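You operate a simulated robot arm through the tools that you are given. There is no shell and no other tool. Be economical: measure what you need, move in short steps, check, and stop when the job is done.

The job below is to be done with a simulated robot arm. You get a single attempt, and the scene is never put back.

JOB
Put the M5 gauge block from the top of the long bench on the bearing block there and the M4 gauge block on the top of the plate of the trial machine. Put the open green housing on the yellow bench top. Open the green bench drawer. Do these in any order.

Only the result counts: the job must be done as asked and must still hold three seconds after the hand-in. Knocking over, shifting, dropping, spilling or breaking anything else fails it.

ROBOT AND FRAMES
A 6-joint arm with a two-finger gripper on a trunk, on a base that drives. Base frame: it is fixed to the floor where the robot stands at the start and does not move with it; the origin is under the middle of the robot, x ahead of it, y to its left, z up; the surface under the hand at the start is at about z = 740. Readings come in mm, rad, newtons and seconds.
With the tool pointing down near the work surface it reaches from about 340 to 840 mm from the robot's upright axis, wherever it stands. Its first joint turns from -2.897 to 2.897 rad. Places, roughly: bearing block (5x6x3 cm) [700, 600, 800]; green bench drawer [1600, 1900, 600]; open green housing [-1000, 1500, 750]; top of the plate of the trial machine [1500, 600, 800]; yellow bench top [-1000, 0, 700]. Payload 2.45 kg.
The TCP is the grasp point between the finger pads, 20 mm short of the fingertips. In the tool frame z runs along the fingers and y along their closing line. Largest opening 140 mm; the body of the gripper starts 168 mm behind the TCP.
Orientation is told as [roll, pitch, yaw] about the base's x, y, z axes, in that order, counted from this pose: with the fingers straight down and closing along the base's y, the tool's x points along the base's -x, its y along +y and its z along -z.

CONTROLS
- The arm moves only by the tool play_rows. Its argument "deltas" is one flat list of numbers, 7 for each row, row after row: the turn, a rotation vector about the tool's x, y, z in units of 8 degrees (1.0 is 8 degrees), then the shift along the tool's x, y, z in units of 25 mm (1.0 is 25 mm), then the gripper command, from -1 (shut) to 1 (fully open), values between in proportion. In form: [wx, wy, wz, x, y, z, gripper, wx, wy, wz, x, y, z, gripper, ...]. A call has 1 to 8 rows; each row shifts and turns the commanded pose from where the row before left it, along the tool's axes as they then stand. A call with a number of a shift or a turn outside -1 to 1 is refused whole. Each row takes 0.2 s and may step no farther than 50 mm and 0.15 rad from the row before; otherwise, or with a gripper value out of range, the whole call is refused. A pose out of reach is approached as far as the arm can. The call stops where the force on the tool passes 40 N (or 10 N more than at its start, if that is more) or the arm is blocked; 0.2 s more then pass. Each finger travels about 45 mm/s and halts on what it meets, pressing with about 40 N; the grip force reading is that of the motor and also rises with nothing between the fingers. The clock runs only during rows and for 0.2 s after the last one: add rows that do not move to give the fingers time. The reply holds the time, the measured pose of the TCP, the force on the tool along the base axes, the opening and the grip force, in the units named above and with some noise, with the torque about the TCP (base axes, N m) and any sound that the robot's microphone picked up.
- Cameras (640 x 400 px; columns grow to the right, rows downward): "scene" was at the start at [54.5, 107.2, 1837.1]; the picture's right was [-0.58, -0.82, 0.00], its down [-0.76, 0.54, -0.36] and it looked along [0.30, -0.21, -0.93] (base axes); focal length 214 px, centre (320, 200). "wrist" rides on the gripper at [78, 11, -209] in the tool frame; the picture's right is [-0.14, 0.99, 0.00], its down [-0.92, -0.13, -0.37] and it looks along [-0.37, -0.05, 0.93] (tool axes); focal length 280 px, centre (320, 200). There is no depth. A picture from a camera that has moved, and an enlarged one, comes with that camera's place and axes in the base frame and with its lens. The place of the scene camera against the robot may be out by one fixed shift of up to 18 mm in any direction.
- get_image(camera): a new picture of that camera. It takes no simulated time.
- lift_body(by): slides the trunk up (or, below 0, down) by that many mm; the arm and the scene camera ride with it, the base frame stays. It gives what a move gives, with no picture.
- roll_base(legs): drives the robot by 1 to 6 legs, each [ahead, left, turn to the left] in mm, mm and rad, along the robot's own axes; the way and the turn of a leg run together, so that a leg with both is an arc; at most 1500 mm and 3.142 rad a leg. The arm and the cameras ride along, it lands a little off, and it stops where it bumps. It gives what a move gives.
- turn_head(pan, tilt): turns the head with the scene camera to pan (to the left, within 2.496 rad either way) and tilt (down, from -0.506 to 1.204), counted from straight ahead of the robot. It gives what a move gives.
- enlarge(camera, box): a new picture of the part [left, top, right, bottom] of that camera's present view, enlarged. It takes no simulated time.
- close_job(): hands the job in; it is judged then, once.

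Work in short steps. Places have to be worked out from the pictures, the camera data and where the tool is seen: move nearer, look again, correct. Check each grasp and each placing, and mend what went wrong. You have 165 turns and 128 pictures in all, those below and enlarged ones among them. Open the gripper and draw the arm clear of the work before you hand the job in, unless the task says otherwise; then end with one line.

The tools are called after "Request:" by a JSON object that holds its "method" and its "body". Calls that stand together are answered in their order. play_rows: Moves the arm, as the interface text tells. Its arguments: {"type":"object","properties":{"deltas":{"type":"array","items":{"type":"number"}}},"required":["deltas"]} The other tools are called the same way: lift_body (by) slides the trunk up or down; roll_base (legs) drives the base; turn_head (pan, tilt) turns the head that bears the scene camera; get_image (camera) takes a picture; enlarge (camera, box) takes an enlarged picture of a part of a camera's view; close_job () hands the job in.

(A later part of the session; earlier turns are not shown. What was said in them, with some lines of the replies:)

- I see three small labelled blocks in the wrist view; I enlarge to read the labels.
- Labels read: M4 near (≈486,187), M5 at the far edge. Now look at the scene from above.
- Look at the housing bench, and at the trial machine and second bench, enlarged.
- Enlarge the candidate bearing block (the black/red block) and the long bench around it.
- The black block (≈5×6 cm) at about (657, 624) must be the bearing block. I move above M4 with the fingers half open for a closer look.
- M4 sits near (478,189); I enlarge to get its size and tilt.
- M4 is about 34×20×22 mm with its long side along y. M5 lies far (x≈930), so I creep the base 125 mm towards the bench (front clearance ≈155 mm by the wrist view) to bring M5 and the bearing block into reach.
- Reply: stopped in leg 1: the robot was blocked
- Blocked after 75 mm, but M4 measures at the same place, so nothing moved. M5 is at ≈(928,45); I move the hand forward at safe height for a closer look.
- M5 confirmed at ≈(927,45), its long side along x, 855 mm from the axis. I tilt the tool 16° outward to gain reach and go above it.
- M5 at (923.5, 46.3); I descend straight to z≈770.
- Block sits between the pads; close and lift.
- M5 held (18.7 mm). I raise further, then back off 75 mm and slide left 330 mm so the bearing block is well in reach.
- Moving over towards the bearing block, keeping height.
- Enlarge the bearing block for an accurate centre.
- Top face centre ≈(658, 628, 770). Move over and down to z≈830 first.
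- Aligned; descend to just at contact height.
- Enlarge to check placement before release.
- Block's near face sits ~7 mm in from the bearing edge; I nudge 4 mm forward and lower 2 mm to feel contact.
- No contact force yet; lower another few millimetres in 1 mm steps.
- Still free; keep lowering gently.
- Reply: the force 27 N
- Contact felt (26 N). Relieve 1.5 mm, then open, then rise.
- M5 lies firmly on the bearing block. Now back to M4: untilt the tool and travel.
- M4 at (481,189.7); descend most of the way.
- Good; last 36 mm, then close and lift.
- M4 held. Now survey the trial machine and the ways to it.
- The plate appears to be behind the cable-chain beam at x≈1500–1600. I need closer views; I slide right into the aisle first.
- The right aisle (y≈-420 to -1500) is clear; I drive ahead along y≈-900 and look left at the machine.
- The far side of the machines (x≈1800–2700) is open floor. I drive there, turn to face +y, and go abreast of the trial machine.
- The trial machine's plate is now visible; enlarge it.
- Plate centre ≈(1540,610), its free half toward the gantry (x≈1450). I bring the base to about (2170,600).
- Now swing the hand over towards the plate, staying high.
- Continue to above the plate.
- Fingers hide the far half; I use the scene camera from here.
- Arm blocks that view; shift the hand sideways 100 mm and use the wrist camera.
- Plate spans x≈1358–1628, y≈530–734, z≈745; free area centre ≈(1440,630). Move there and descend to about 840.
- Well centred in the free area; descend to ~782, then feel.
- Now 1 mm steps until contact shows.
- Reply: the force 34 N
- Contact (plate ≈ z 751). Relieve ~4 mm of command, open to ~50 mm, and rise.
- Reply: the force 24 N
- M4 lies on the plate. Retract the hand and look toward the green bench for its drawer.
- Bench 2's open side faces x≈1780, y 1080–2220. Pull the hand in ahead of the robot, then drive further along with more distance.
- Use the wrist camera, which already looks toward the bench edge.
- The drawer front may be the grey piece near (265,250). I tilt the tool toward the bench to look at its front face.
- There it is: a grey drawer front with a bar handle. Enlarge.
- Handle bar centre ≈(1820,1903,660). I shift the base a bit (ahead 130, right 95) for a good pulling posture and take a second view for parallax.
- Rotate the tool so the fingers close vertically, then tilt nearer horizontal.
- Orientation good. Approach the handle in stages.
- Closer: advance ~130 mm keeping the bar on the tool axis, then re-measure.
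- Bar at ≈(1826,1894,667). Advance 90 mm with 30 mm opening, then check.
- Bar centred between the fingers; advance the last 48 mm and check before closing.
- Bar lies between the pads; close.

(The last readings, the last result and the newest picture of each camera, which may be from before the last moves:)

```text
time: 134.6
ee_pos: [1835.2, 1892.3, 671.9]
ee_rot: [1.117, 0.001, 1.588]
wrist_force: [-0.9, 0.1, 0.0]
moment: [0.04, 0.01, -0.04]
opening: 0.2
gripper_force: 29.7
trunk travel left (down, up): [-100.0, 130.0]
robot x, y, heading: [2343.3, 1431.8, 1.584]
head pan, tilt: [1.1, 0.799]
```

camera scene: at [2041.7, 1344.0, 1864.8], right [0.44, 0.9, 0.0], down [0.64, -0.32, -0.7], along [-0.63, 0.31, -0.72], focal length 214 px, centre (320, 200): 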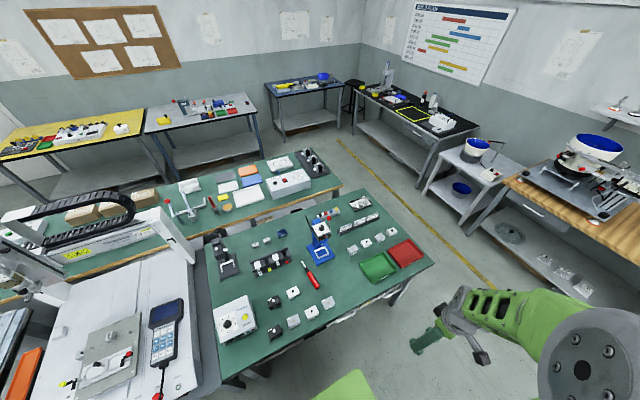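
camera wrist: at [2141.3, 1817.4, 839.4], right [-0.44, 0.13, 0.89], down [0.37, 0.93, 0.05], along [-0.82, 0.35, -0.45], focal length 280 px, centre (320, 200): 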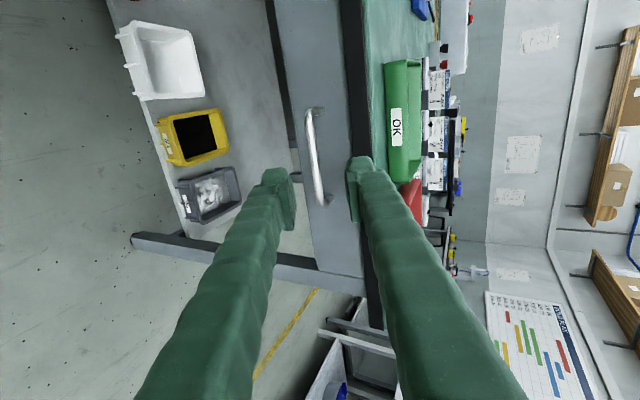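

Missed in front of the bar. Reopen, advance 12 mm, and retry.

Request:
{"method": "play_rows", "body": {"deltas": [0, 0, 0, 0, 0, 0, -0.55, 0, 0, 0, 0, 0, 0, -0.55, 0, 0, 0, 0, 0, 0, -0.55, 0, 0, 0, 0, 0, 0.24, -0.55, 0, 0, 0, 0, 0, 0.24, -0.55]}}

Request:
{"method": "get_image", "body": {"camera": "wrist"}}

Request:
{"method": "play_rows", "body": {"deltas": [0, 0, 0, 0, 0, 0, -1, 0, 0, 0, 0, 0, 0, -1, 0, 0, 0, 0, 0, 0, -1]}}

```text
time: 135.8
ee_pos: [1824.0, 1891.7, 665.5]
ee_rot: [1.116, 0.0, 1.588]
wrist_force: [-0.1, 0.8, -0.1]
moment: [-0.01, 0.02, 0.02]
opening: 31.5
gripper_force: 0.0
trunk travel left (down, up): [-100.0, 130.0]
robot x, y, heading: [2344.1, 1435.2, 1.586]
head pan, tilt: [1.1, 0.799]
```

```text
65 pictures are left
camera wrist: at [2008.4, 1816.2, 767.0], right [-0.44, 0.13, 0.89], down [0.37, 0.93, 0.05], along [-0.82, 0.35, -0.45], focal length 280 px, centre (320, 200)
```

wrist: 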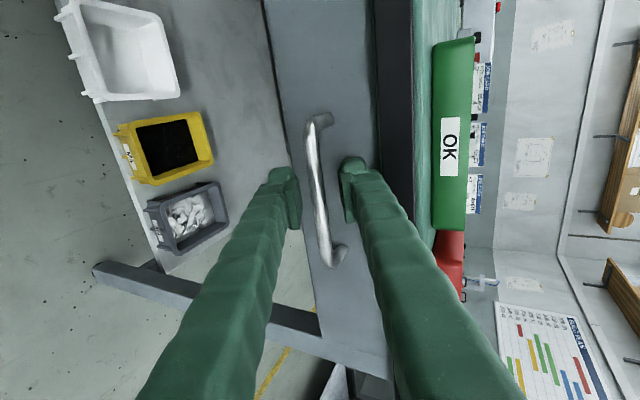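

```text
time: 136.6
ee_pos: [1824.7, 1891.1, 663.4]
ee_rot: [1.114, 0.004, 1.586]
wrist_force: [3.1, 0.9, -9.1]
moment: [-0.02, -0.11, -0.2]
opening: 10.0
gripper_force: 37.5
trunk travel left (down, up): [-100.0, 130.0]
robot x, y, heading: [2341.7, 1436.1, 1.586]
head pan, tilt: [1.1, 0.799]
```

Bar gripped (10 mm). Pull along +x.

Request:
{"method": "play_rows", "body": {"deltas": [0, 0, 0, 0, -0.175, -0.36, -1, 0, 0, 0, 0, -0.26, -0.54, -1, 0, 0, 0, 0, -0.26, -0.54, -1, 0, 0, 0, 0, -0.26, -0.54, -1]}}

```text
time: 137.6
ee_pos: [1879.2, 1894.2, 667.1]
ee_rot: [1.118, 0.001, 1.589]
wrist_force: [-0.6, 0.0, 1.0]
moment: [-0.01, -0.01, 0.01]
opening: 0.0
gripper_force: 30.0
trunk travel left (down, up): [-100.0, 130.0]
robot x, y, heading: [2343.6, 1433.2, 1.59]
head pan, tilt: [1.1, 0.799]
```

It slipped off: the bar was at the very tips, so it's at ≈(1809,1893,658). Look, then go 8 mm deeper.

Request:
{"method": "play_rows", "body": {"deltas": [0, 0, 0, 0, 0, 0, -0.55, 0, 0, 0, 0, 0, 0, -0.55, 0, 0, 0, 0, 0, 0, -0.55]}}

Request:
{"method": "enlarge", "body": {"camera": "wrist", "box": [240, 100, 400, 250]}}

```text
time: 138.4
ee_pos: [1879.0, 1892.5, 667.4]
ee_rot: [1.117, 0.001, 1.589]
wrist_force: [0.5, 0.1, -0.4]
moment: [0.0, 0.01, 0.02]
opening: 31.7
gripper_force: 0.1
trunk travel left (down, up): [-100.0, 130.0]
robot x, y, heading: [2344.8, 1432.4, 1.589]
head pan, tilt: [1.1, 0.799]
```

```text
2.67 times, centred on (320, 175) of wrist
camera zoom: at [2063.2, 1818.2, 768.1], right [-0.44, 0.13, 0.89], down [0.37, 0.93, 0.05], along [-0.82, 0.35, -0.45], focal length 748 px, centre (320, 267)
```

zoom: 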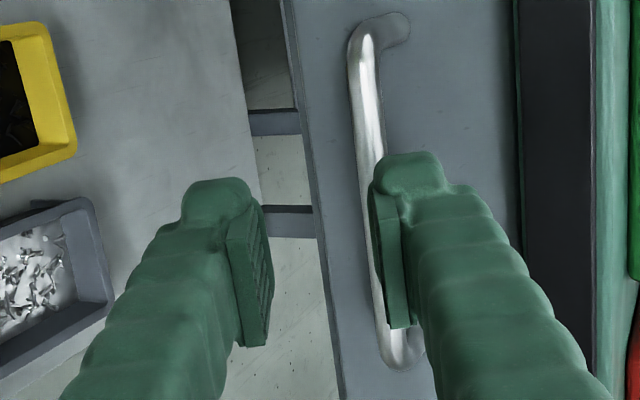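

Parallax puts the bar at ≈(1813,1893,661). Align on axis, then advance to TCP ≈(1811,·,659).

Request:
{"method": "play_rows", "body": {"deltas": [0, 0, 0, 0, 0.89, 0, -0.55, 0, 0, 0, 0, 0, 0.7, -0.55, 0, 0, 0, 0, 0, 0.7, -0.55, 0, 0, 0, 0, 0, 0.6, -0.55, 0, 0, 0, 0, 0, 0.6, -0.55]}}

Request:
{"method": "enlarge", "body": {"camera": "wrist", "box": [240, 100, 400, 250]}}

```text
time: 139.6
ee_pos: [1810.9, 1891.8, 659.2]
ee_rot: [1.116, 0.002, 1.589]
wrist_force: [0.8, -0.1, 0.2]
moment: [-0.01, 0.0, 0.03]
opening: 31.5
gripper_force: 0.1
trunk travel left (down, up): [-100.0, 130.0]
robot x, y, heading: [2349.1, 1433.5, 1.594]
head pan, tilt: [1.1, 0.799]
```

```text
2.67 times, centred on (320, 175) of wrist
camera zoom: at [1994.9, 1816.9, 759.9], right [-0.44, 0.13, 0.89], down [0.37, 0.93, 0.05], along [-0.82, 0.35, -0.45], focal length 748 px, centre (320, 267)
```

zoom: 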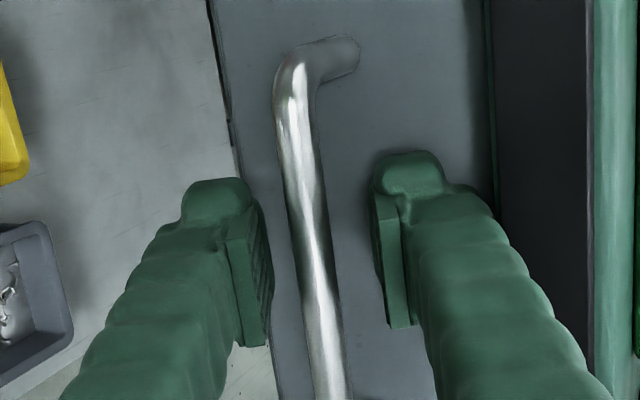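

Close and check.

Request:
{"method": "play_rows", "body": {"deltas": [0, 0, 0, 0, 0, 0, -1, 0, 0, 0, 0, 0, 0, -1, 0, 0, 0, 0, 0, 0, -1, 0, 0, 0, 0, 0, 0, -1]}}

Request:
{"method": "play_rows", "body": {"deltas": [0, 0, 0, 0, -0.0875, -0.18, -1, 0, 0, 0, 0, -0.0875, -0.18, -1, 0, 0, 0, 0, -0.175, -0.36, -1, 0, 0, 0, 0, -0.175, -0.36, -1]}}

```text
time: 140.6
ee_pos: [1809.7, 1891.2, 656.8]
ee_rot: [1.115, 0.004, 1.588]
wrist_force: [1.5, 1.3, -8.9]
moment: [0.1, 0.04, -0.21]
opening: 6.9
gripper_force: 35.0
trunk travel left (down, up): [-100.0, 130.0]
robot x, y, heading: [2344.0, 1433.6, 1.587]
head pan, tilt: [1.1, 0.799]
```

```text
time: 141.6
ee_pos: [1841.7, 1891.8, 657.3]
ee_rot: [1.112, 0.004, 1.589]
wrist_force: [0.4, -2.0, -18.3]
moment: [-0.07, 0.04, 0.23]
opening: 6.9
gripper_force: 35.0
trunk travel left (down, up): [-100.0, 130.0]
robot x, y, heading: [2345.0, 1435.3, 1.588]
head pan, tilt: [1.1, 0.799]
```

Holding and moving 32 mm; slight downward load, so I ease 2 mm down while pulling on.

Request:
{"method": "play_rows", "body": {"deltas": [0, 0, 0, 0, -0.334, -0.505, -1, 0, 0, 0, 0, -0.262, -0.54, -1, 0, 0, 0, 0, -0.262, -0.54, -1, 0, 0, 0, 0, -0.262, -0.54, -1, 0, 0, 0, 0, -0.262, -0.54, -1, 0, 0, 0, 0, -0.262, -0.54, -1]}}

Request:
{"method": "get_image", "body": {"camera": "wrist"}}

```text
time: 143.0
ee_pos: [1930.3, 1890.9, 658.4]
ee_rot: [1.119, 0.001, 1.592]
wrist_force: [1.6, -21.1, 15.6]
moment: [-0.46, 0.02, 0.25]
opening: 7.0
gripper_force: 35.3
trunk travel left (down, up): [-100.0, 130.0]
robot x, y, heading: [2344.8, 1433.3, 1.591]
head pan, tilt: [1.1, 0.799]
```

```text
62 pictures are left
camera wrist: at [2115.7, 1817.2, 758.4], right [-0.44, 0.13, 0.89], down [0.37, 0.93, 0.04], along [-0.82, 0.35, -0.45], focal length 280 px, centre (320, 200)
```

wrist: 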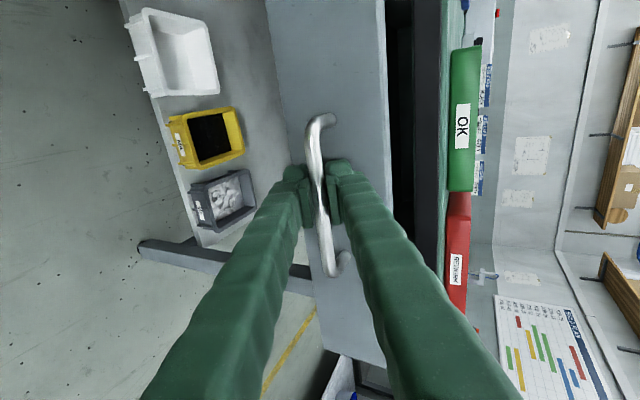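

Drawer is 120 mm out; continue with small lateral corrections.

Request:
{"method": "play_rows", "body": {"deltas": [0, 0, 0, 0.1, -0.225, -0.55, -1, 0, 0, 0, 0.015, -0.262, -0.54, -1, 0, 0, 0, 0.015, -0.262, -0.54, -1, 0, 0, 0, 0.015, -0.262, -0.54, -1, 0, 0, 0, 0.015, -0.262, -0.54, -1, 0, 0, 0, 0.015, -0.262, -0.54, -1, 0, 0, 0, 0.015, -0.262, -0.54, -1]}}

```text
time: 144.6
ee_pos: [2037.2, 1891.6, 656.5]
ee_rot: [1.116, 0.001, 1.586]
wrist_force: [1.6, -1.2, -4.6]
moment: [-0.44, 0.02, 0.57]
opening: 6.8
gripper_force: 35.5
trunk travel left (down, up): [-100.0, 130.0]
robot x, y, heading: [2344.3, 1439.8, 1.585]
head pan, tilt: [1.1, 0.799]
```

227 mm out. Pull a little more and see if there's a stop.

Request:
{"method": "play_rows", "body": {"deltas": [0, 0, 0, 0.015, -0.262, -0.54, -1, 0, 0, 0, 0.015, -0.262, -0.54, -1]}}

Request:
{"method": "get_image", "body": {"camera": "wrist"}}

```text
time: 145.2
ee_pos: [2066.5, 1891.7, 658.2]
ee_rot: [1.116, 0.002, 1.585]
wrist_force: [2.1, 0.8, -15.7]
moment: [0.29, 0.08, -0.61]
opening: 7.0
gripper_force: 34.9
trunk travel left (down, up): [-100.0, 130.0]
robot x, y, heading: [2344.5, 1431.4, 1.59]
head pan, tilt: [1.1, 0.799]
```

```text
61 pictures are left
camera wrist: at [2249.8, 1816.9, 759.3], right [-0.44, 0.13, 0.89], down [0.37, 0.93, 0.05], along [-0.82, 0.35, -0.46], focal length 280 px, centre (320, 200)
```

wrist: 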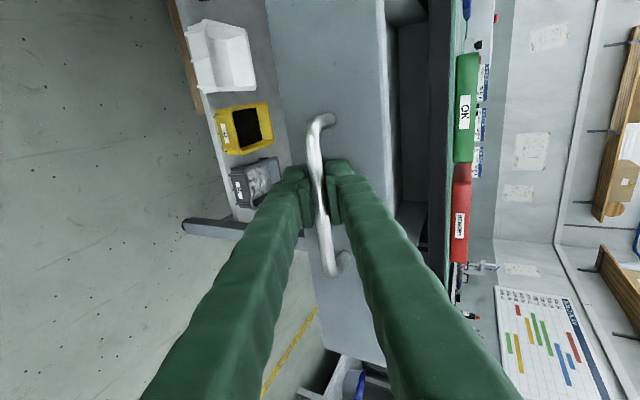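

256 mm and still free; pull until the stop or 50 mm more.

Request:
{"method": "play_rows", "body": {"deltas": [0, 0, 0, 0.015, -0.28, -0.53, -1, 0, 0, 0, 0.015, -0.262, -0.54, -1, 0, 0, 0, 0.015, -0.262, -0.54, -1]}}

```text
time: 146.0
ee_pos: [2111.0, 1892.6, 656.9]
ee_rot: [1.118, 0.001, 1.585]
wrist_force: [2.2, 9.0, -1.8]
moment: [-0.09, 0.01, -0.18]
opening: 6.8
gripper_force: 34.8
trunk travel left (down, up): [-100.0, 130.0]
robot x, y, heading: [2342.4, 1434.5, 1.591]
head pan, tilt: [1.1, 0.799]
```

300 mm out is plainly open. Release and back off along the tool axis.

Request:
{"method": "play_rows", "body": {"deltas": [0, 0, 0, 0, 0, 0, -0.55, 0, 0, 0, 0, 0, 0, -0.55, 0, 0, 0, 0, 0, 0, -0.55]}}

Request:
{"method": "play_rows", "body": {"deltas": [0, 0, 0, 0, 0, -0.6, -0.55, 0, 0, 0, 0, 0, -0.9, -0.55, 0, 0, 0, 0, 0, -1, -0.55, 0, 0, 0, 0, 0.4, -0.9, -0.55, 0, 0, 0, 0, 0.9, -0.43, -0.55, 0, 0, 0, 0, 0.9, -0.43, -0.55, 0, 0, 0, 0, 0.9, -0.43, -0.55, 0, 0, 0, 0, 0.9, -0.43, -0.55]}}

Request:
{"method": "get_image", "body": {"camera": "wrist"}}

```text
time: 146.8
ee_pos: [2110.0, 1890.1, 657.0]
ee_rot: [1.117, 0.002, 1.589]
wrist_force: [-0.6, -0.7, 0.9]
moment: [-0.01, 0.01, 0.03]
opening: 31.5
gripper_force: 0.2
trunk travel left (down, up): [-100.0, 130.0]
robot x, y, heading: [2347.5, 1437.2, 1.589]
head pan, tilt: [1.1, 0.799]
```

```text
time: 148.6
ee_pos: [2182.7, 1891.5, 803.0]
ee_rot: [1.117, 0.002, 1.589]
wrist_force: [0.4, -0.6, 0.5]
moment: [0.01, -0.02, -0.01]
opening: 31.6
gripper_force: 0.1
trunk travel left (down, up): [-100.0, 130.0]
robot x, y, heading: [2344.9, 1437.0, 1.585]
head pan, tilt: [1.1, 0.799]
```

```text
60 pictures are left
camera wrist: at [2366.6, 1816.9, 904.2], right [-0.44, 0.13, 0.89], down [0.37, 0.93, 0.04], along [-0.82, 0.35, -0.45], focal length 280 px, centre (320, 200)
```

wrist: 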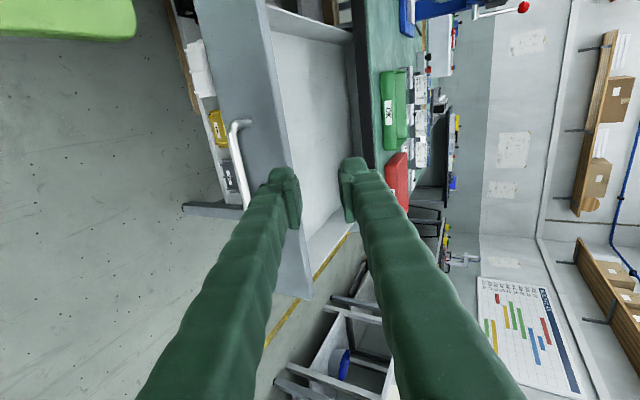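

Drawer stands open. Raise and bring the tool back vertical.

Request:
{"method": "play_rows", "body": {"deltas": [0, 0, 0, 0, 0.9, -0.43, -0.55, 0, 0, 0, 0, 0.9, -0.43, -0.55, 0, 0, 0, 0, 0.9, -0.43, -0.55, 0, 0, 0, 0, 0.9, -0.43, -0.55, 0, 0, 0, 0, 0.9, -0.43, -0.55, 0, 0, 0, 0, 0.9, -0.43, -0.55]}}

Request:
{"method": "play_rows", "body": {"deltas": [1, 0, 0, 0, 0, 0, -0.55, 1, 0, 0, 0, 0, 0, -0.55, 1, 0, 0, 0, 0, 0, -0.55, 1, 0, 0, 0, 0, 0, -0.55, 1, 0, 0, 0, 0, 0, -0.55, 1, 0, 0, 0, 0, 0, -0.55, 1, 0, 0, 0, 0, 0, -0.55, 1, 0, 0, 0, 0, 0, -0.55]}}

Request:
{"method": "turn_head", "body": {"pan": 0.2, "tilt": 0.6}}

Request:
{"method": "get_image", "body": {"camera": "scene"}}

```text
time: 150.0
ee_pos: [2180.7, 1891.4, 952.9]
ee_rot: [1.116, 0.001, 1.588]
wrist_force: [-0.3, 0.8, 0.7]
moment: [-0.02, 0.02, -0.01]
opening: 31.4
gripper_force: 0.1
trunk travel left (down, up): [-100.0, 130.0]
robot x, y, heading: [2347.3, 1433.7, 1.583]
head pan, tilt: [1.1, 0.799]
```

```text
time: 151.8
ee_pos: [2179.8, 1892.0, 953.5]
ee_rot: [0.001, 0.0, 1.591]
wrist_force: [0.3, -0.9, 0.0]
moment: [0.0, -0.04, 0.0]
opening: 31.3
gripper_force: 0.1
trunk travel left (down, up): [-100.0, 130.0]
robot x, y, heading: [2344.1, 1433.6, 1.592]
head pan, tilt: [1.1, 0.799]
```

```text
time: 153.0
ee_pos: [2181.3, 1891.8, 953.1]
ee_rot: [0.0, 0.002, 1.587]
wrist_force: [0.3, -0.3, 0.4]
moment: [0.0, -0.03, 0.0]
opening: 31.4
gripper_force: 0.1
trunk travel left (down, up): [-100.0, 130.0]
robot x, y, heading: [2346.3, 1434.1, 1.587]
head pan, tilt: [0.201, 0.6]
```

```text
59 pictures are left
camera scene: at [2185.0, 1527.6, 1881.7], right [0.98, 0.22, 0.0], down [0.12, -0.55, -0.82], along [-0.18, 0.81, -0.57], focal length 214 px, centre (320, 200)
```

scene: 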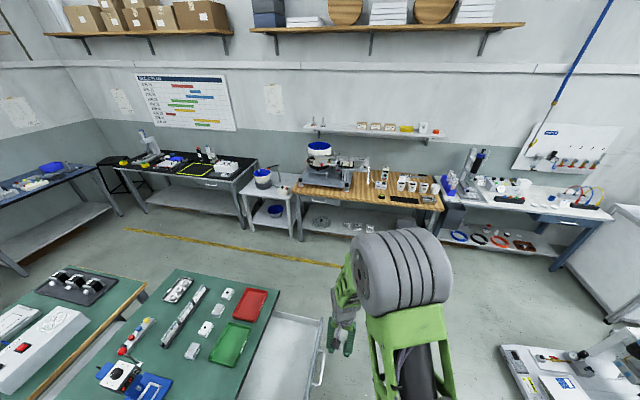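

Now to the housing: drive through the left aisle. First ahead past the drawer, then turn to face −x.

Request:
{"method": "roll_base", "body": {"legs": [[0, -25, 0], [1030, 0, 0], [0, 0, 1.555]]}}

Request:
{"method": "turn_head", "body": {"pan": 0.0, "tilt": 0.6}}

Request:
{"method": "get_image", "body": {"camera": "scene"}}

```text
time: 162.5
ee_pos: [1909.3, 2251.3, 953.9]
ee_rot: [0.0, 0.002, -3.128]
wrist_force: [-0.8, -0.7, -0.5]
moment: [-0.02, 0.01, 0.01]
opening: 31.6
gripper_force: 0.0
trunk travel left (down, up): [-100.0, 130.0]
robot x, y, heading: [2366.0, 2413.8, -3.131]
head pan, tilt: [0.201, 0.6]
```

```text
time: 163.2
ee_pos: [1908.8, 2251.6, 952.8]
ee_rot: [0.0, 0.002, -3.129]
wrist_force: [-0.1, 0.9, 0.2]
moment: [0.02, 0.0, -0.02]
opening: 31.5
gripper_force: 0.0
trunk travel left (down, up): [-100.0, 130.0]
robot x, y, heading: [2365.6, 2418.5, -3.125]
head pan, tilt: [0.0, 0.6]
```

```text
58 pictures are left
camera scene: at [2268.8, 2272.3, 1881.7], right [-0.02, 1.0, 0.0], down [0.56, 0.01, -0.83], along [-0.82, -0.01, -0.56], focal length 214 px, centre (320, 200)
```

scene: 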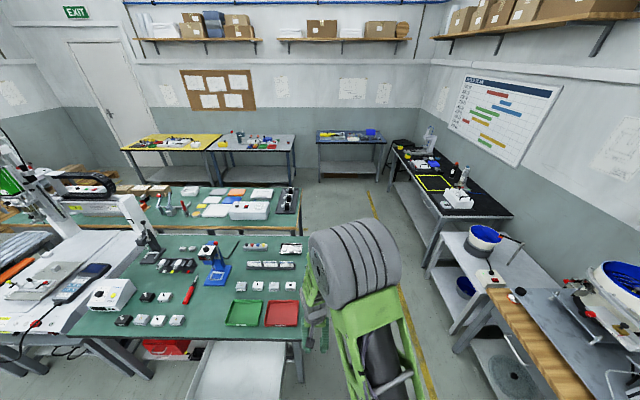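

The aisle is clear; shift to y≈2650 and drive along −x.

Request:
{"method": "roll_base", "body": {"legs": [[0, -240, -0.014], [1500, 0, 0]]}}

Request:
{"method": "turn_head", "body": {"pan": 0.4, "tilt": 0.5}}

Request:
{"method": "get_image", "body": {"camera": "scene"}}

```text
time: 173.0
ee_pos: [397.3, 2563.2, 952.2]
ee_rot: [0.001, 0.002, 3.097]
wrist_force: [0.0, -0.4, 0.6]
moment: [-0.03, -0.01, -0.03]
opening: 31.4
gripper_force: 0.0
trunk travel left (down, up): [-100.0, 130.0]
robot x, y, heading: [865.1, 2701.0, 3.093]
head pan, tilt: [0.0, 0.6]
```

```text
time: 173.9
ee_pos: [396.0, 2563.3, 953.6]
ee_rot: [0.002, 0.002, 3.095]
wrist_force: [0.1, 0.6, 0.0]
moment: [0.01, 0.01, 0.01]
opening: 31.3
gripper_force: 0.0
trunk travel left (down, up): [-100.0, 130.0]
robot x, y, heading: [862.6, 2702.2, 3.099]
head pan, tilt: [0.4, 0.499]
```

```text
57 pictures are left
camera scene: at [761.2, 2527.0, 1890.8], right [-0.35, 0.94, 0.0], down [0.45, 0.17, -0.88], along [-0.82, -0.3, -0.48], focal length 214 px, centre (320, 200)
```

scene: 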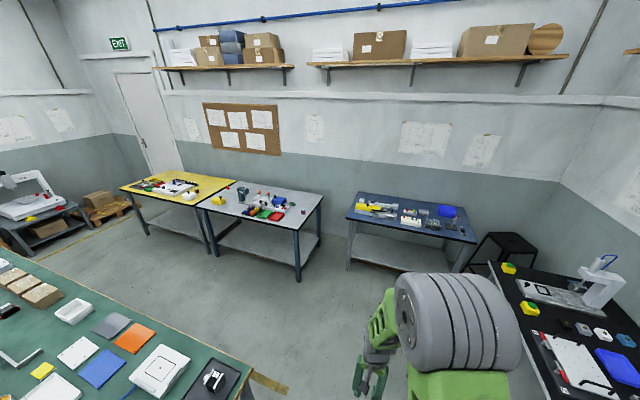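

Open floor ahead. Drive ahead 1160, then slide left ~1150 to stand before the grey bench.

Request:
{"method": "roll_base", "body": {"legs": [[1130, 0, 0.045], [0, 1100, 0]]}}

Request:
{"method": "turn_head", "body": {"pan": -0.2, "tilt": 0.8}}

Request:
{"method": "get_image", "body": {"camera": "scene"}}

Request:
{"method": "get_image", "body": {"camera": "wrist"}}

```text
time: 189.4
ee_pos: [-715.3, 1432.5, 953.1]
ee_rot: [0.0, 0.001, 3.141]
wrist_force: [0.5, -0.5, 0.3]
moment: [0.03, 0.02, 0.0]
opening: 31.6
gripper_force: 0.2
trunk travel left (down, up): [-100.0, 130.0]
robot x, y, heading: [-255.8, 1588.3, 3.142]
head pan, tilt: [0.4, 0.499]
```

```text
time: 190.4
ee_pos: [-714.8, 1432.4, 953.2]
ee_rot: [-0.001, 0.001, 3.138]
wrist_force: [-1.0, 0.2, -0.3]
moment: [0.01, -0.01, 0.0]
opening: 31.6
gripper_force: 0.0
trunk travel left (down, up): [-100.0, 130.0]
robot x, y, heading: [-257.5, 1589.1, 3.141]
head pan, tilt: [-0.201, 0.799]
```

```text
56 pictures are left
camera scene: at [-344.1, 1463.7, 1864.8], right [0.2, 0.98, 0.0], down [0.7, -0.14, -0.7], along [-0.68, 0.14, -0.72], focal length 214 px, centre (320, 200)
```

scene: 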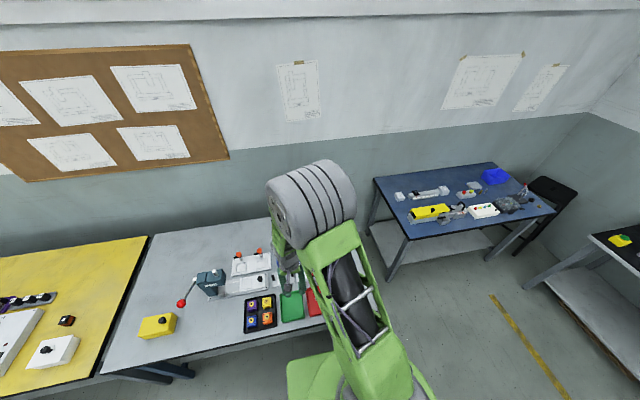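

```text
55 pictures are left
camera wrist: at [-636.6, 1421.3, 1162.2], right [-0.14, -0.99, 0.0], down [-0.92, 0.13, 0.37], along [-0.36, 0.05, -0.93], focal length 280 px, centre (320, 200)
```

wrist: 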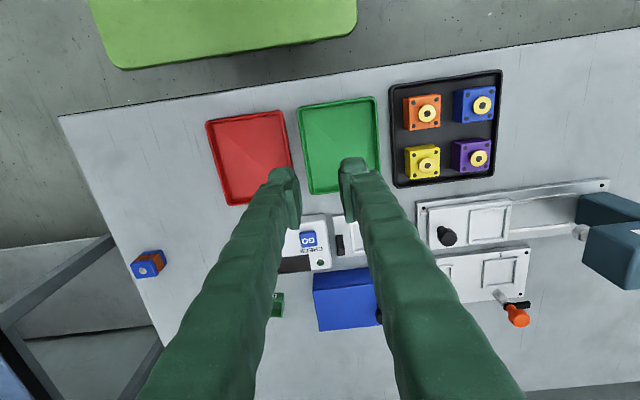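

The small green box is at ≈(-980,1547). Move the hand nearer to view it.

Request:
{"method": "play_rows", "body": {"deltas": [0, 0, 0, -0.943, -0.657, 0, 0, 0, 0, 0, -0.943, -0.657, 0, 0, 0, 0, 0, -0.943, -0.657, 0, 0, 0, 0, 0, -0.943, -0.657, 0, 0, 0, 0, 0, -0.943, -0.657, 0, 0, 0, 0, 0, -0.943, -0.657, 0, 0, 0, 0, 0, -0.943, -0.657, 0, 0, 0, 0, 0, -0.943, -0.657, 0, 0]}}

Request:
{"method": "get_image", "body": {"camera": "wrist"}}

Request:
{"method": "enlarge", "body": {"camera": "wrist", "box": [220, 110, 420, 240]}}

```text
time: 192.2
ee_pos: [-904.3, 1565.1, 949.5]
ee_rot: [0.0, 0.004, 3.139]
wrist_force: [-0.1, -0.5, 0.5]
moment: [0.0, 0.0, -0.02]
opening: 70.0
gripper_force: 0.0
trunk travel left (down, up): [-100.0, 130.0]
robot x, y, heading: [-253.7, 1588.4, 3.143]
head pan, tilt: [-0.201, 0.799]
```

```text
54 pictures are left
camera wrist: at [-827.4, 1554.0, 1157.9], right [-0.14, -0.99, 0.0], down [-0.92, 0.13, 0.37], along [-0.36, 0.05, -0.93], focal length 280 px, centre (320, 200)
```

wrist: 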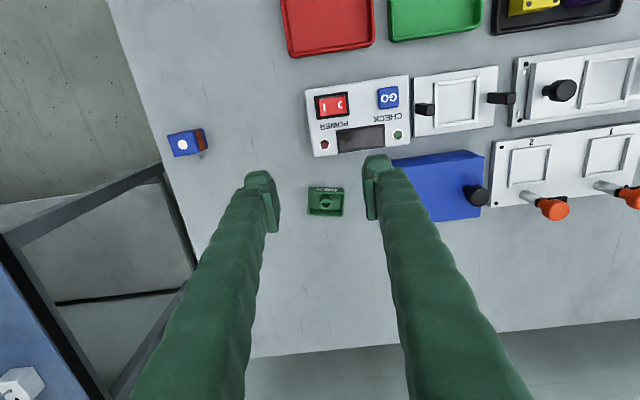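

```text
3.08 times, centred on (320, 175) of wrist
camera zoom: at [-827.4, 1554.0, 1157.9], right [-0.14, -0.99, 0.0], down [-0.92, 0.13, 0.37], along [-0.36, 0.05, -0.93], focal length 863 px, centre (320, 277)
```

zoom: 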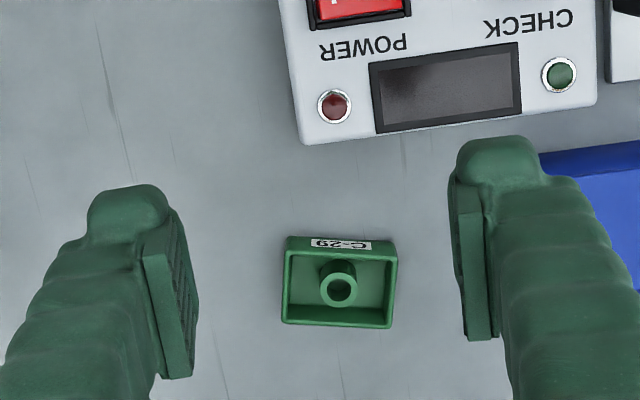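

The green C-29 open housing (~54×42 mm) is at ≈(-985,1567), rotated ~11°. Move above, align, and lower to z≈850 with 90 mm opening.

Request:
{"method": "play_rows", "body": {"deltas": [0, 0, 0, -0.8, -0.015, 0, 0.286, 0, 0, 0, -0.8, -0.015, 0, 0.286, 0, 0, 0, -0.8, -0.015, 0, 0.286, 0, 0, 0, -0.8, -0.015, 0, 0.286, 0, 0, 0.71, 0, 0, 1, 0.286, 0, 0, 0.71, 0, 0, 1, 0.286, 0, 0, 0, 0, 0, 1, 0.286, 0, 0, 0, 0, 0, 1, 0.286]}}

Request:
{"method": "get_image", "body": {"camera": "wrist"}}

Request:
{"method": "enlarge", "body": {"camera": "wrist", "box": [220, 100, 420, 230]}}

```text
time: 194.0
ee_pos: [-982.7, 1566.9, 852.2]
ee_rot: [0.0, 0.003, 2.94]
wrist_force: [0.3, -0.4, -0.5]
moment: [0.01, -0.03, 0.0]
opening: 89.9
gripper_force: 0.0
trunk travel left (down, up): [-100.0, 130.0]
robot x, y, heading: [-254.7, 1589.7, 3.142]
head pan, tilt: [-0.201, 0.799]
```

```text
52 pictures are left
camera wrist: at [-907.7, 1540.3, 1061.7], right [-0.33, -0.94, 0.0], down [-0.88, 0.31, 0.37], along [-0.35, 0.12, -0.93], focal length 280 px, centre (320, 200)
```

wrist: 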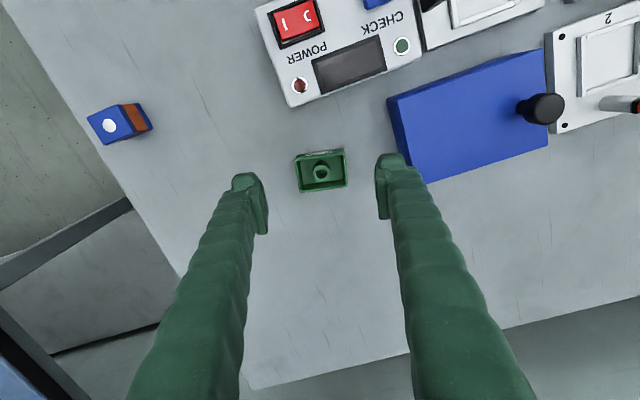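

```text
3.08 times, centred on (320, 165) of wrist
camera zoom: at [-907.7, 1540.3, 1061.7], right [-0.33, -0.94, 0.0], down [-0.88, 0.31, 0.37], along [-0.35, 0.12, -0.93], focal length 863 px, centre (320, 308)
```

zoom: 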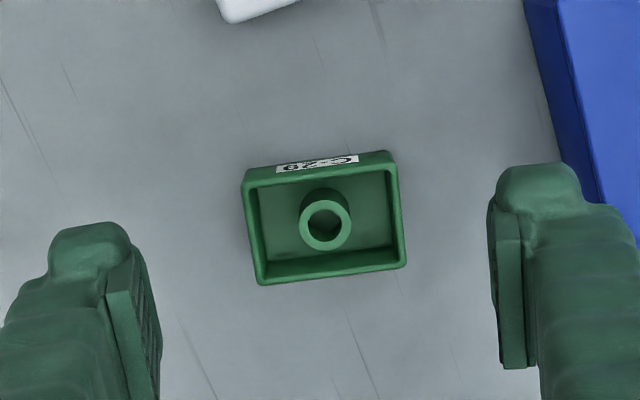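

Aligned; centre ≈(-990,1566). Narrow to 76 mm and descend to ≈774.

Request:
{"method": "play_rows", "body": {"deltas": [0, 0, 0, -0.27, 0.09, 0, 0.086, 0, 0, 0, 0, 0, 0.78, 0.086, 0, 0, 0, 0, 0, 0.78, 0.086, 0, 0, 0, 0, 0, 0.78, 0.086, 0, 0, 0, 0, 0, 0.78, 0.086]}}

Request:
{"method": "get_image", "body": {"camera": "wrist"}}

```text
time: 195.2
ee_pos: [-991.9, 1564.9, 776.2]
ee_rot: [0.001, 0.002, 2.941]
wrist_force: [-0.5, 0.6, 0.3]
moment: [0.0, -0.03, 0.0]
opening: 76.3
gripper_force: 0.0
trunk travel left (down, up): [-100.0, 130.0]
robot x, y, heading: [-253.0, 1590.3, 3.141]
head pan, tilt: [-0.201, 0.799]
```

```text
50 pictures are left
camera wrist: at [-917.1, 1538.4, 984.1], right [-0.33, -0.94, 0.0], down [-0.88, 0.31, 0.37], along [-0.35, 0.12, -0.93], focal length 280 px, centre (320, 200)
```

wrist: 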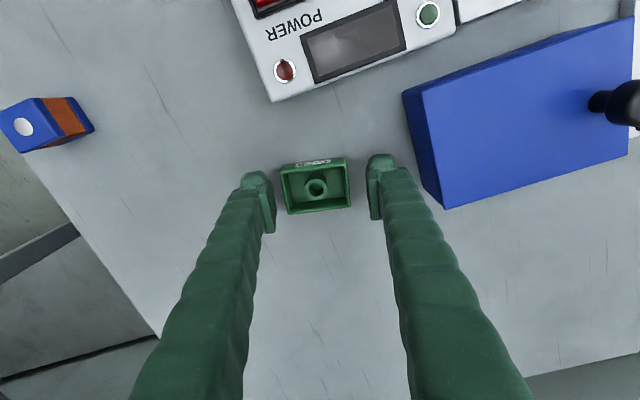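

Good clearance both sides. Lower to ≈765, then close.

Request:
{"method": "play_rows", "body": {"deltas": [0, 0, 0, 0, 0, 0.15, 0.086, 0, 0, 0, 0, 0, 0.15, 0.086, 0, 0, 0, 0, 0, 0.12, 0.086]}}

Request:
{"method": "play_rows", "body": {"deltas": [0, 0, 0, 0, 0, 0, -1, 0, 0, 0, 0, 0, 0, -1, 0, 0, 0, 0, 0, 0, -1, 0, 0, 0, 0, 0, 0, -1]}}

```text
time: 196.0
ee_pos: [-991.4, 1564.9, 765.3]
ee_rot: [0.0, 0.001, 2.94]
wrist_force: [-0.1, -0.6, -0.5]
moment: [0.03, -0.02, -0.04]
opening: 75.9
gripper_force: 0.1
trunk travel left (down, up): [-100.0, 130.0]
robot x, y, heading: [-251.3, 1586.5, 3.142]
head pan, tilt: [-0.201, 0.799]
```

```text
time: 197.0
ee_pos: [-990.3, 1564.8, 765.5]
ee_rot: [0.0, 0.0, 2.941]
wrist_force: [0.8, -0.5, -0.9]
moment: [0.0, -0.02, 0.03]
opening: 54.2
gripper_force: 40.1
trunk travel left (down, up): [-100.0, 130.0]
robot x, y, heading: [-254.5, 1589.6, 3.139]
head pan, tilt: [-0.201, 0.799]
```

Gripped at 54 mm. Lift and verify.

Request:
{"method": "play_rows", "body": {"deltas": [0, 0, 0, 0, 0, -0.5, -1, 0, 0, 0, 0, 0, -1, -1, 0, 0, 0, 0, 0, -1, -1, 0, 0, 0, 0, 0, -1, -1, 0, 0, 0, 0, 0, -1, -1, 0, 0, 0, 0, 0, -1, -1, 0, 0, 0, 0, 0, -1, -1, 0, 0, 0, 0, 0, -1, -1]}}

Request:
{"method": "get_image", "body": {"camera": "wrist"}}

```text
time: 198.8
ee_pos: [-988.5, 1564.0, 950.8]
ee_rot: [0.001, 0.001, 2.94]
wrist_force: [-0.2, 0.1, 0.0]
moment: [-0.01, 0.0, 0.01]
opening: 54.0
gripper_force: 40.2
trunk travel left (down, up): [-100.0, 130.0]
robot x, y, heading: [-254.5, 1587.9, 3.139]
head pan, tilt: [-0.201, 0.799]
```

```text
49 pictures are left
camera wrist: at [-914.4, 1537.5, 1159.2], right [-0.33, -0.94, 0.0], down [-0.88, 0.31, 0.37], along [-0.35, 0.12, -0.93], focal length 280 px, centre (320, 200)
```

wrist: 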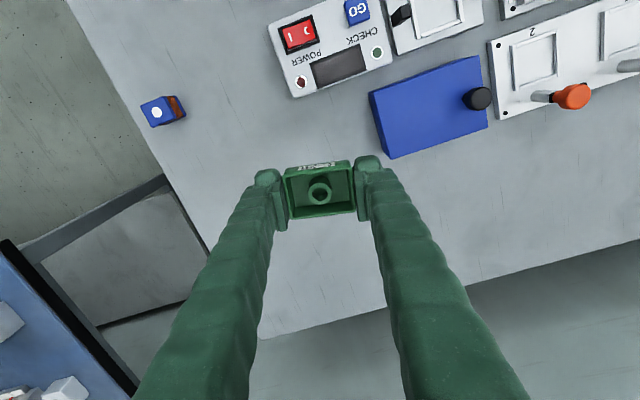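

Housing held. Retract and raise the hand, back off 80 mm and slide left along the benches to the yellow one.

Request:
{"method": "play_rows", "body": {"deltas": [0, 0, 0, 0.951, -0.193, -0.3, -1, 0, 0, 0, 0.951, -0.193, -0.3, -1, 0, 0, 0, 0.951, -0.193, -0.3, -1, 0, 0, 0, 0.951, -0.193, -0.3, -1, 0, 0, 0, 0.951, -0.193, -0.3, -1, 0, 0, 0, 0.951, -0.193, -0.3, -1, 0, 0, 0, 0.951, -0.193, -0.3, -1]}}

Request:
{"method": "play_rows", "body": {"deltas": [0, 0, 0, 0.951, -0.193, -0.3, -1, 0, 0, 0, 0.951, -0.193, -0.3, -1, 0, 0, 0, 0.951, -0.193, -0.3, -1, 0, 0, 0, 0.951, -0.193, -0.3, -1, 0, 0, 0, 0.951, -0.193, -0.3, -1, 0, 0, 0, 0.951, -0.193, -0.3, -1]}}

Request:
{"method": "roll_base", "body": {"legs": [[-80, 0, 0], [0, 1350, 0]]}}

Request:
{"method": "turn_head", "body": {"pan": 0.3, "tilt": 0.8}}

Request:
{"method": "get_image", "body": {"camera": "scene"}}

Request:
{"method": "get_image", "body": {"camera": "wrist"}}

```text
time: 200.4
ee_pos: [-821.2, 1564.2, 1005.1]
ee_rot: [-0.001, 0.0, 2.941]
wrist_force: [0.3, 0.3, 0.0]
moment: [0.0, 0.04, 0.01]
opening: 54.1
gripper_force: 39.8
trunk travel left (down, up): [-100.0, 130.0]
robot x, y, heading: [-250.3, 1588.7, 3.143]
head pan, tilt: [-0.201, 0.799]
```

```text
time: 201.8
ee_pos: [-674.8, 1566.3, 1049.2]
ee_rot: [0.0, 0.0, 2.942]
wrist_force: [0.9, 0.3, -0.3]
moment: [0.02, 0.05, -0.01]
opening: 53.7
gripper_force: 39.9
trunk travel left (down, up): [-100.0, 130.0]
robot x, y, heading: [-250.6, 1587.3, 3.137]
head pan, tilt: [-0.201, 0.799]
```

```text
time: 214.4
ee_pos: [-601.1, 234.3, 1049.4]
ee_rot: [0.0, 0.0, 2.939]
wrist_force: [0.5, 0.2, -0.5]
moment: [-0.01, 0.01, 0.01]
opening: 53.9
gripper_force: 40.1
trunk travel left (down, up): [-100.0, 130.0]
robot x, y, heading: [-178.7, 255.2, 3.135]
head pan, tilt: [-0.201, 0.799]
```

```text
time: 215.3
ee_pos: [-600.2, 235.0, 1048.7]
ee_rot: [-0.001, 0.003, 2.938]
wrist_force: [0.9, 0.3, -0.7]
moment: [0.0, 0.02, 0.0]
opening: 53.8
gripper_force: 41.0
trunk travel left (down, up): [-100.0, 130.0]
robot x, y, heading: [-180.5, 258.7, 3.139]
head pan, tilt: [0.3, 0.799]
```

```text
48 pictures are left
camera scene: at [-267.7, 91.0, 1864.8], right [-0.29, 0.96, 0.0], down [0.69, 0.21, -0.7], along [-0.67, -0.2, -0.72], focal length 214 px, centre (320, 200)
```

scene: 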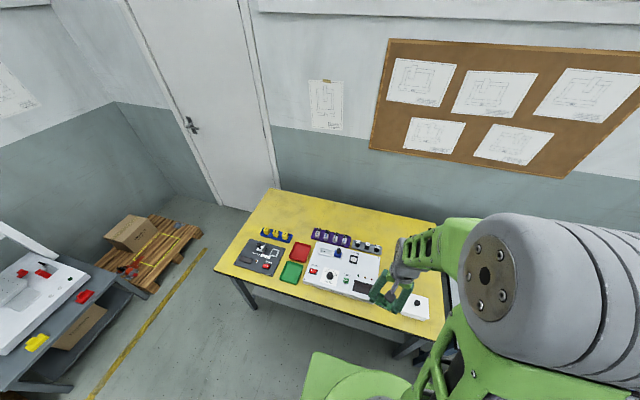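

```text
47 pictures are left
camera wrist: at [-526.6, 208.1, 1257.7], right [-0.33, -0.94, 0.0], down [-0.88, 0.31, 0.37], along [-0.35, 0.12, -0.93], focal length 280 px, centre (320, 200)
```

wrist: 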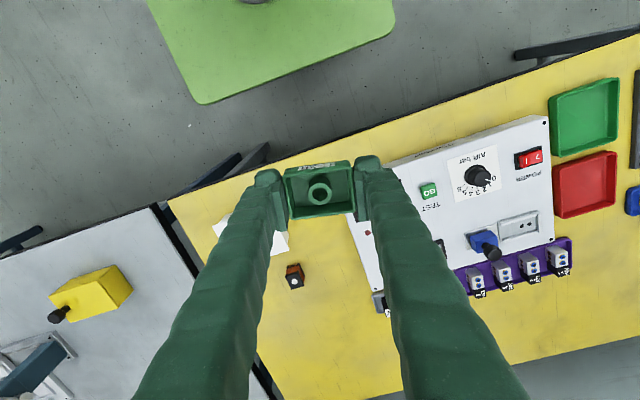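

Yellow bench: free area at about (-1020,400), behind the small block. Drive 100 mm ahead and bring the housing over it.

Request:
{"method": "roll_base", "body": {"legs": [[90, 0, 0]]}}

Request:
{"method": "play_rows", "body": {"deltas": [0, 0, 0, -0.99, -0.28, 0, -1, 0, 0, 0, -0.99, -0.28, 0, -1, 0, 0, 0, -0.99, -0.28, 0, -1, 0, 0, 0, -0.99, -0.28, 0, -1, 0, 0, 0, -0.99, -0.28, 0, -1, 0, 0, 0, -0.99, -0.28, 0, -1, 0, 0, 0, -0.99, -0.28, 0, -1]}}

Request:
{"method": "play_rows", "body": {"deltas": [0, 0, 0, -0.99, -0.28, 0.3, -1, 0, 0, 0, -0.99, -0.28, 0.3, -1, 0, 0, 0, -0.99, -0.28, 0.3, -1, 0, 0, 0, -0.99, -0.28, 0.3, -1, 0, 0, 0, -0.99, -0.28, 0.3, -1, 0, 0, 0, -0.99, -0.28, 0.3, -1, 0, 0, 0, -0.99, -0.28, 0.3, -1]}}

Request:
{"method": "get_image", "body": {"camera": "wrist"}}

```text
time: 216.4
ee_pos: [-690.2, 234.4, 1048.3]
ee_rot: [-0.002, 0.004, 2.941]
wrist_force: [-0.7, 0.7, -0.2]
moment: [-0.04, -0.07, 0.0]
opening: 53.9
gripper_force: 40.0
trunk travel left (down, up): [-100.0, 130.0]
robot x, y, heading: [-265.6, 255.2, 3.139]
head pan, tilt: [0.3, 0.799]
```

```text
time: 218.0
ee_pos: [-850.0, 317.7, 1048.4]
ee_rot: [0.0, 0.003, 2.941]
wrist_force: [-0.5, -0.1, -0.9]
moment: [0.0, 0.0, -0.04]
opening: 53.8
gripper_force: 39.8
trunk travel left (down, up): [-100.0, 130.0]
robot x, y, heading: [-263.7, 253.7, 3.14]
head pan, tilt: [0.3, 0.799]
```

```text
time: 219.6
ee_pos: [-1010.7, 398.3, 993.3]
ee_rot: [0.0, 0.002, 2.941]
wrist_force: [0.2, 0.6, 0.5]
moment: [-0.02, 0.01, 0.06]
opening: 53.8
gripper_force: 39.8
trunk travel left (down, up): [-100.0, 130.0]
robot x, y, heading: [-263.9, 256.4, 3.135]
head pan, tilt: [0.3, 0.799]
```

```text
46 pictures are left
camera wrist: at [-936.1, 371.0, 1202.7], right [-0.33, -0.94, 0.0], down [-0.88, 0.31, 0.37], along [-0.35, 0.12, -0.93], focal length 280 px, centre (320, 200)
```

wrist: 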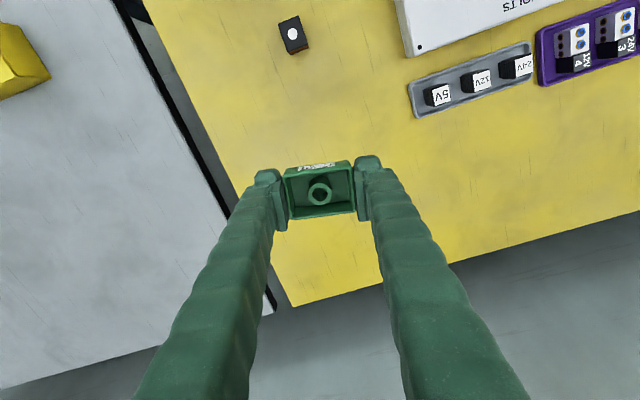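

Clear yellow surface beneath. Descend to ~793, then look/feel.

Request:
{"method": "play_rows", "body": {"deltas": [0, 0, 0, 0, 0, 1, -1, 0, 0, 0, 0, 0, 1, -1, 0, 0, 0, 0, 0, 1, -1, 0, 0, 0, 0, 0, 1, -1, 0, 0, 0, 0, 0, 1, -1, 0, 0, 0, 0, 0, 1, -1, 0, 0, 0, 0, 0, 1, -1, 0, 0, 0, 0, 0, 1, -1]}}

Request:
{"method": "get_image", "body": {"camera": "wrist"}}

```text
time: 221.4
ee_pos: [-1009.8, 398.7, 797.1]
ee_rot: [0.0, 0.0, 2.941]
wrist_force: [0.2, 0.5, -0.3]
moment: [0.01, -0.01, 0.01]
opening: 53.8
gripper_force: 39.3
trunk travel left (down, up): [-100.0, 130.0]
robot x, y, heading: [-263.1, 253.9, 3.141]
head pan, tilt: [0.3, 0.799]
```

```text
45 pictures are left
camera wrist: at [-934.8, 373.6, 1005.4], right [-0.33, -0.94, 0.0], down [-0.88, 0.31, 0.37], along [-0.35, 0.12, -0.93], focal length 280 px, centre (320, 200)
```

wrist: 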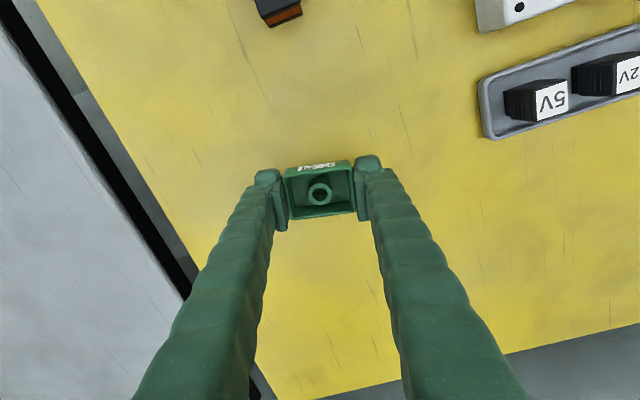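

Lower in small steps to contact.

Request:
{"method": "play_rows", "body": {"deltas": [0, 0, 0, 0, 0, 0.3, -1, 0, 0, 0, 0, 0, 0.3, -1, 0, 0, 0, 0, 0, 0.2, -1, 0, 0, 0, 0, 0, 0.12, -1, 0, 0, 0, 0, 0, 0.08, -1, 0, 0, 0, 0, 0, 0.08, -1, 0, 0, 0, 0, 0, 0.08, -1, 0, 0, 0, 0, 0, 0, -1]}}

```text
time: 223.2
ee_pos: [-1009.5, 398.0, 767.7]
ee_rot: [0.001, 0.003, 2.941]
wrist_force: [0.2, 0.1, -0.6]
moment: [0.01, -0.03, 0.01]
opening: 53.7
gripper_force: 39.7
trunk travel left (down, up): [-100.0, 130.0]
robot x, y, heading: [-268.3, 257.6, 3.137]
head pan, tilt: [0.3, 0.799]
```

Request:
{"method": "play_rows", "body": {"deltas": [0, 0, 0, 0, 0, 0.06, -1, 0, 0, 0, 0, 0, 0.06, -1, 0, 0, 0, 0, 0, 0.06, -1, 0, 0, 0, 0, 0, 0, -1]}}

```text
time: 224.2
ee_pos: [-1009.6, 398.1, 764.5]
ee_rot: [0.0, -0.002, 2.939]
wrist_force: [1.0, -2.3, 15.7]
moment: [-0.09, -0.13, 0.0]
opening: 53.7
gripper_force: 39.5
trunk travel left (down, up): [-100.0, 130.0]
robot x, y, heading: [-268.0, 258.1, 3.135]
head pan, tilt: [0.3, 0.799]
```

Contact (15.7 N). Open to 76 mm and rise.

Request:
{"method": "play_rows", "body": {"deltas": [0, 0, 0, 0, 0, -0.04, -1, 0, 0, 0, 0, 0, 0, 0.1, 0, 0, 0, 0, 0, 0, 0.1, 0, 0, 0, 0, 0, 0, 0.1]}}

Request:
{"method": "play_rows", "body": {"deltas": [0, 0, 0, 0, 0, -0.6, 0.1, 0, 0, 0, 0, 0, -1, 0.1, 0, 0, 0, 0, 0, -1, 0.1, 0, 0, 0, 0, 0, -1, 0.1, 0, 0, 0, 0, 0, -1, 0.1, 0, 0, 0, 0, 0, -1, 0.1, 0, 0, 0, 0, 0, -1, 0.1, 0, 0, 0, 0, 0, -1, 0.1]}}

Request:
{"method": "get_image", "body": {"camera": "wrist"}}

```text
time: 225.2
ee_pos: [-1009.1, 399.9, 764.1]
ee_rot: [0.001, 0.002, 2.941]
wrist_force: [-0.6, 0.4, 0.2]
moment: [0.02, 0.0, -0.01]
opening: 77.0
gripper_force: 0.0
trunk travel left (down, up): [-100.0, 130.0]
robot x, y, heading: [-266.4, 258.7, 3.142]
head pan, tilt: [0.3, 0.799]
```

```text
time: 227.0
ee_pos: [-1011.6, 399.6, 953.9]
ee_rot: [0.001, 0.002, 2.94]
wrist_force: [0.2, 0.2, 0.3]
moment: [-0.01, 0.0, -0.02]
opening: 76.9
gripper_force: 0.0
trunk travel left (down, up): [-100.0, 130.0]
robot x, y, heading: [-266.2, 253.9, 3.139]
head pan, tilt: [0.3, 0.799]
```

```text
44 pictures are left
camera wrist: at [-937.4, 372.5, 1163.0], right [-0.33, -0.94, 0.0], down [-0.88, 0.31, 0.37], along [-0.35, 0.12, -0.93], focal length 280 px, centre (320, 200)
```

wrist: 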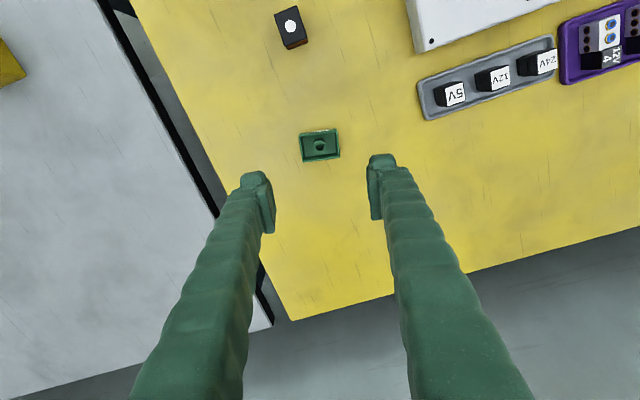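

Housing stands on the yellow bench. Retract the arm, open, and take one check look at the long bench and drawer.

Request:
{"method": "play_rows", "body": {"deltas": [0, 0, 0, 0.95, -0.2, -0.2, 0.3, 0, 0, 0, 0.95, -0.2, -0.2, 0.3, 0, 0, 0, 0.95, -0.2, -0.2, 0.3, 0, 0, 0, 0.95, -0.2, -0.2, 0.3, 0, 0, 0, 0.95, -0.2, -0.2, 0.3, 0, 0, 0, 0.95, -0.2, -0.2, 0.3, 0, 0, 0, 0.95, -0.2, -0.2, 0.3, 0, 0, 0, 0.95, -0.2, -0.2, 0.3]}}

Request:
{"method": "turn_head", "body": {"pan": -2.49, "tilt": 0.4}}

Request:
{"method": "enlarge", "body": {"camera": "scene", "box": [240, 140, 480, 290]}}

Request:
{"method": "enlarge", "body": {"camera": "scene", "box": [320, 200, 480, 300]}}

```text
time: 228.8
ee_pos: [-815.2, 401.3, 994.1]
ee_rot: [0.002, 0.001, 2.941]
wrist_force: [0.2, -0.1, 0.5]
moment: [0.01, 0.05, 0.0]
opening: 90.8
gripper_force: 0.1
trunk travel left (down, up): [-100.0, 130.0]
robot x, y, heading: [-269.0, 255.8, 3.136]
head pan, tilt: [0.3, 0.799]
```

```text
time: 231.3
ee_pos: [-817.6, 401.2, 992.2]
ee_rot: [0.002, 0.001, 2.94]
wrist_force: [0.8, -0.6, -1.3]
moment: [0.01, -0.03, -0.02]
opening: 91.1
gripper_force: 0.1
trunk travel left (down, up): [-100.0, 130.0]
robot x, y, heading: [-266.5, 257.7, 3.137]
head pan, tilt: [-2.491, 0.4]
```

```text
2.67 times, centred on (360, 215) of scene
camera zoom: at [-204.7, 170.7, 1899.9], right [0.6, -0.8, 0.0], down [-0.31, -0.24, -0.92], along [0.73, 0.56, -0.39], focal length 572 px, centre (213, 160)
```

zoom: 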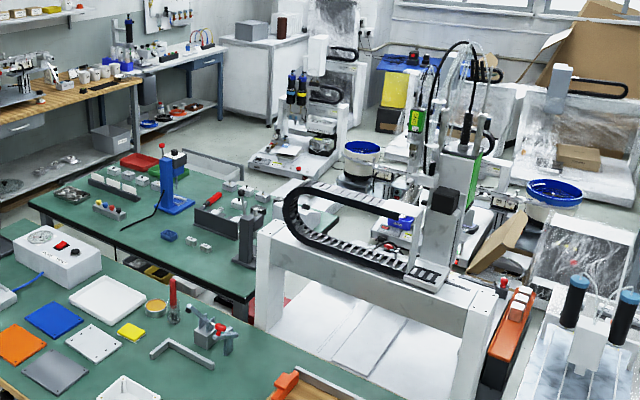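

```text
4.00 times, centred on (400, 250) of scene
camera zoom: at [-204.7, 170.7, 1899.9], right [0.6, -0.8, 0.0], down [-0.31, -0.24, -0.92], along [0.73, 0.56, -0.39], focal length 858 px, centre (0, 0)
```

zoom: 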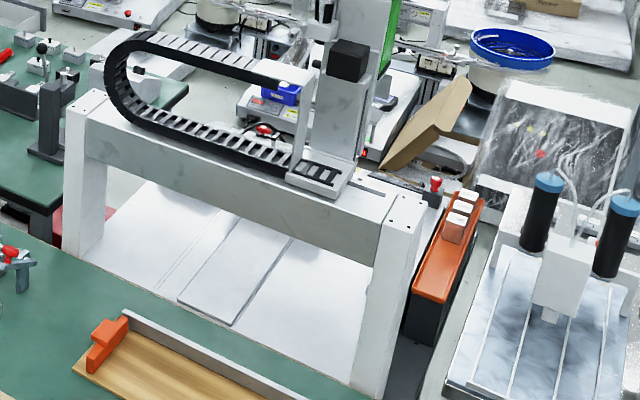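

Drawer visibly open behind the bench; everything else stands in place. One last look at the bearing block.

Request:
{"method": "enlarge", "body": {"camera": "scene", "box": [300, 270, 460, 380]}}

```text
3.64 times, centred on (380, 325) of scene
camera zoom: at [-204.7, 170.7, 1899.9], right [0.6, -0.8, 0.0], down [-0.31, -0.24, -0.92], along [0.73, 0.56, -0.39], focal length 780 px, centre (102, -254)
```

zoom: 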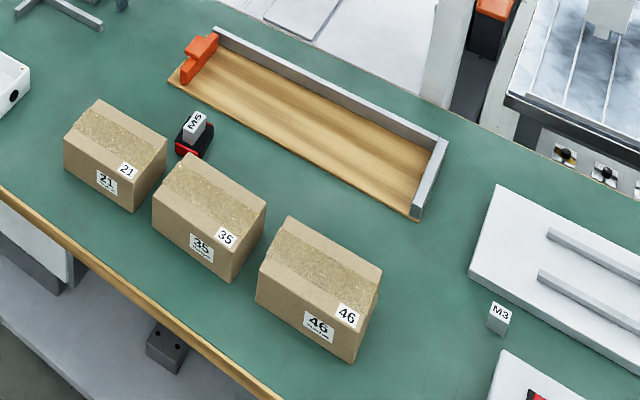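

M5 is on the bearing block and everything is in place; the arm is clear and the gripper open. Handing in.

Request:
{"method": "close_job", "body": {}}

```text
The job is handed in.
```

All four parts are done and handed in: M5 is on the bearing block, M4 is on the trial machine's plate, the green housing is on the yellow bench, and the green bench drawer is open about 300 mm.
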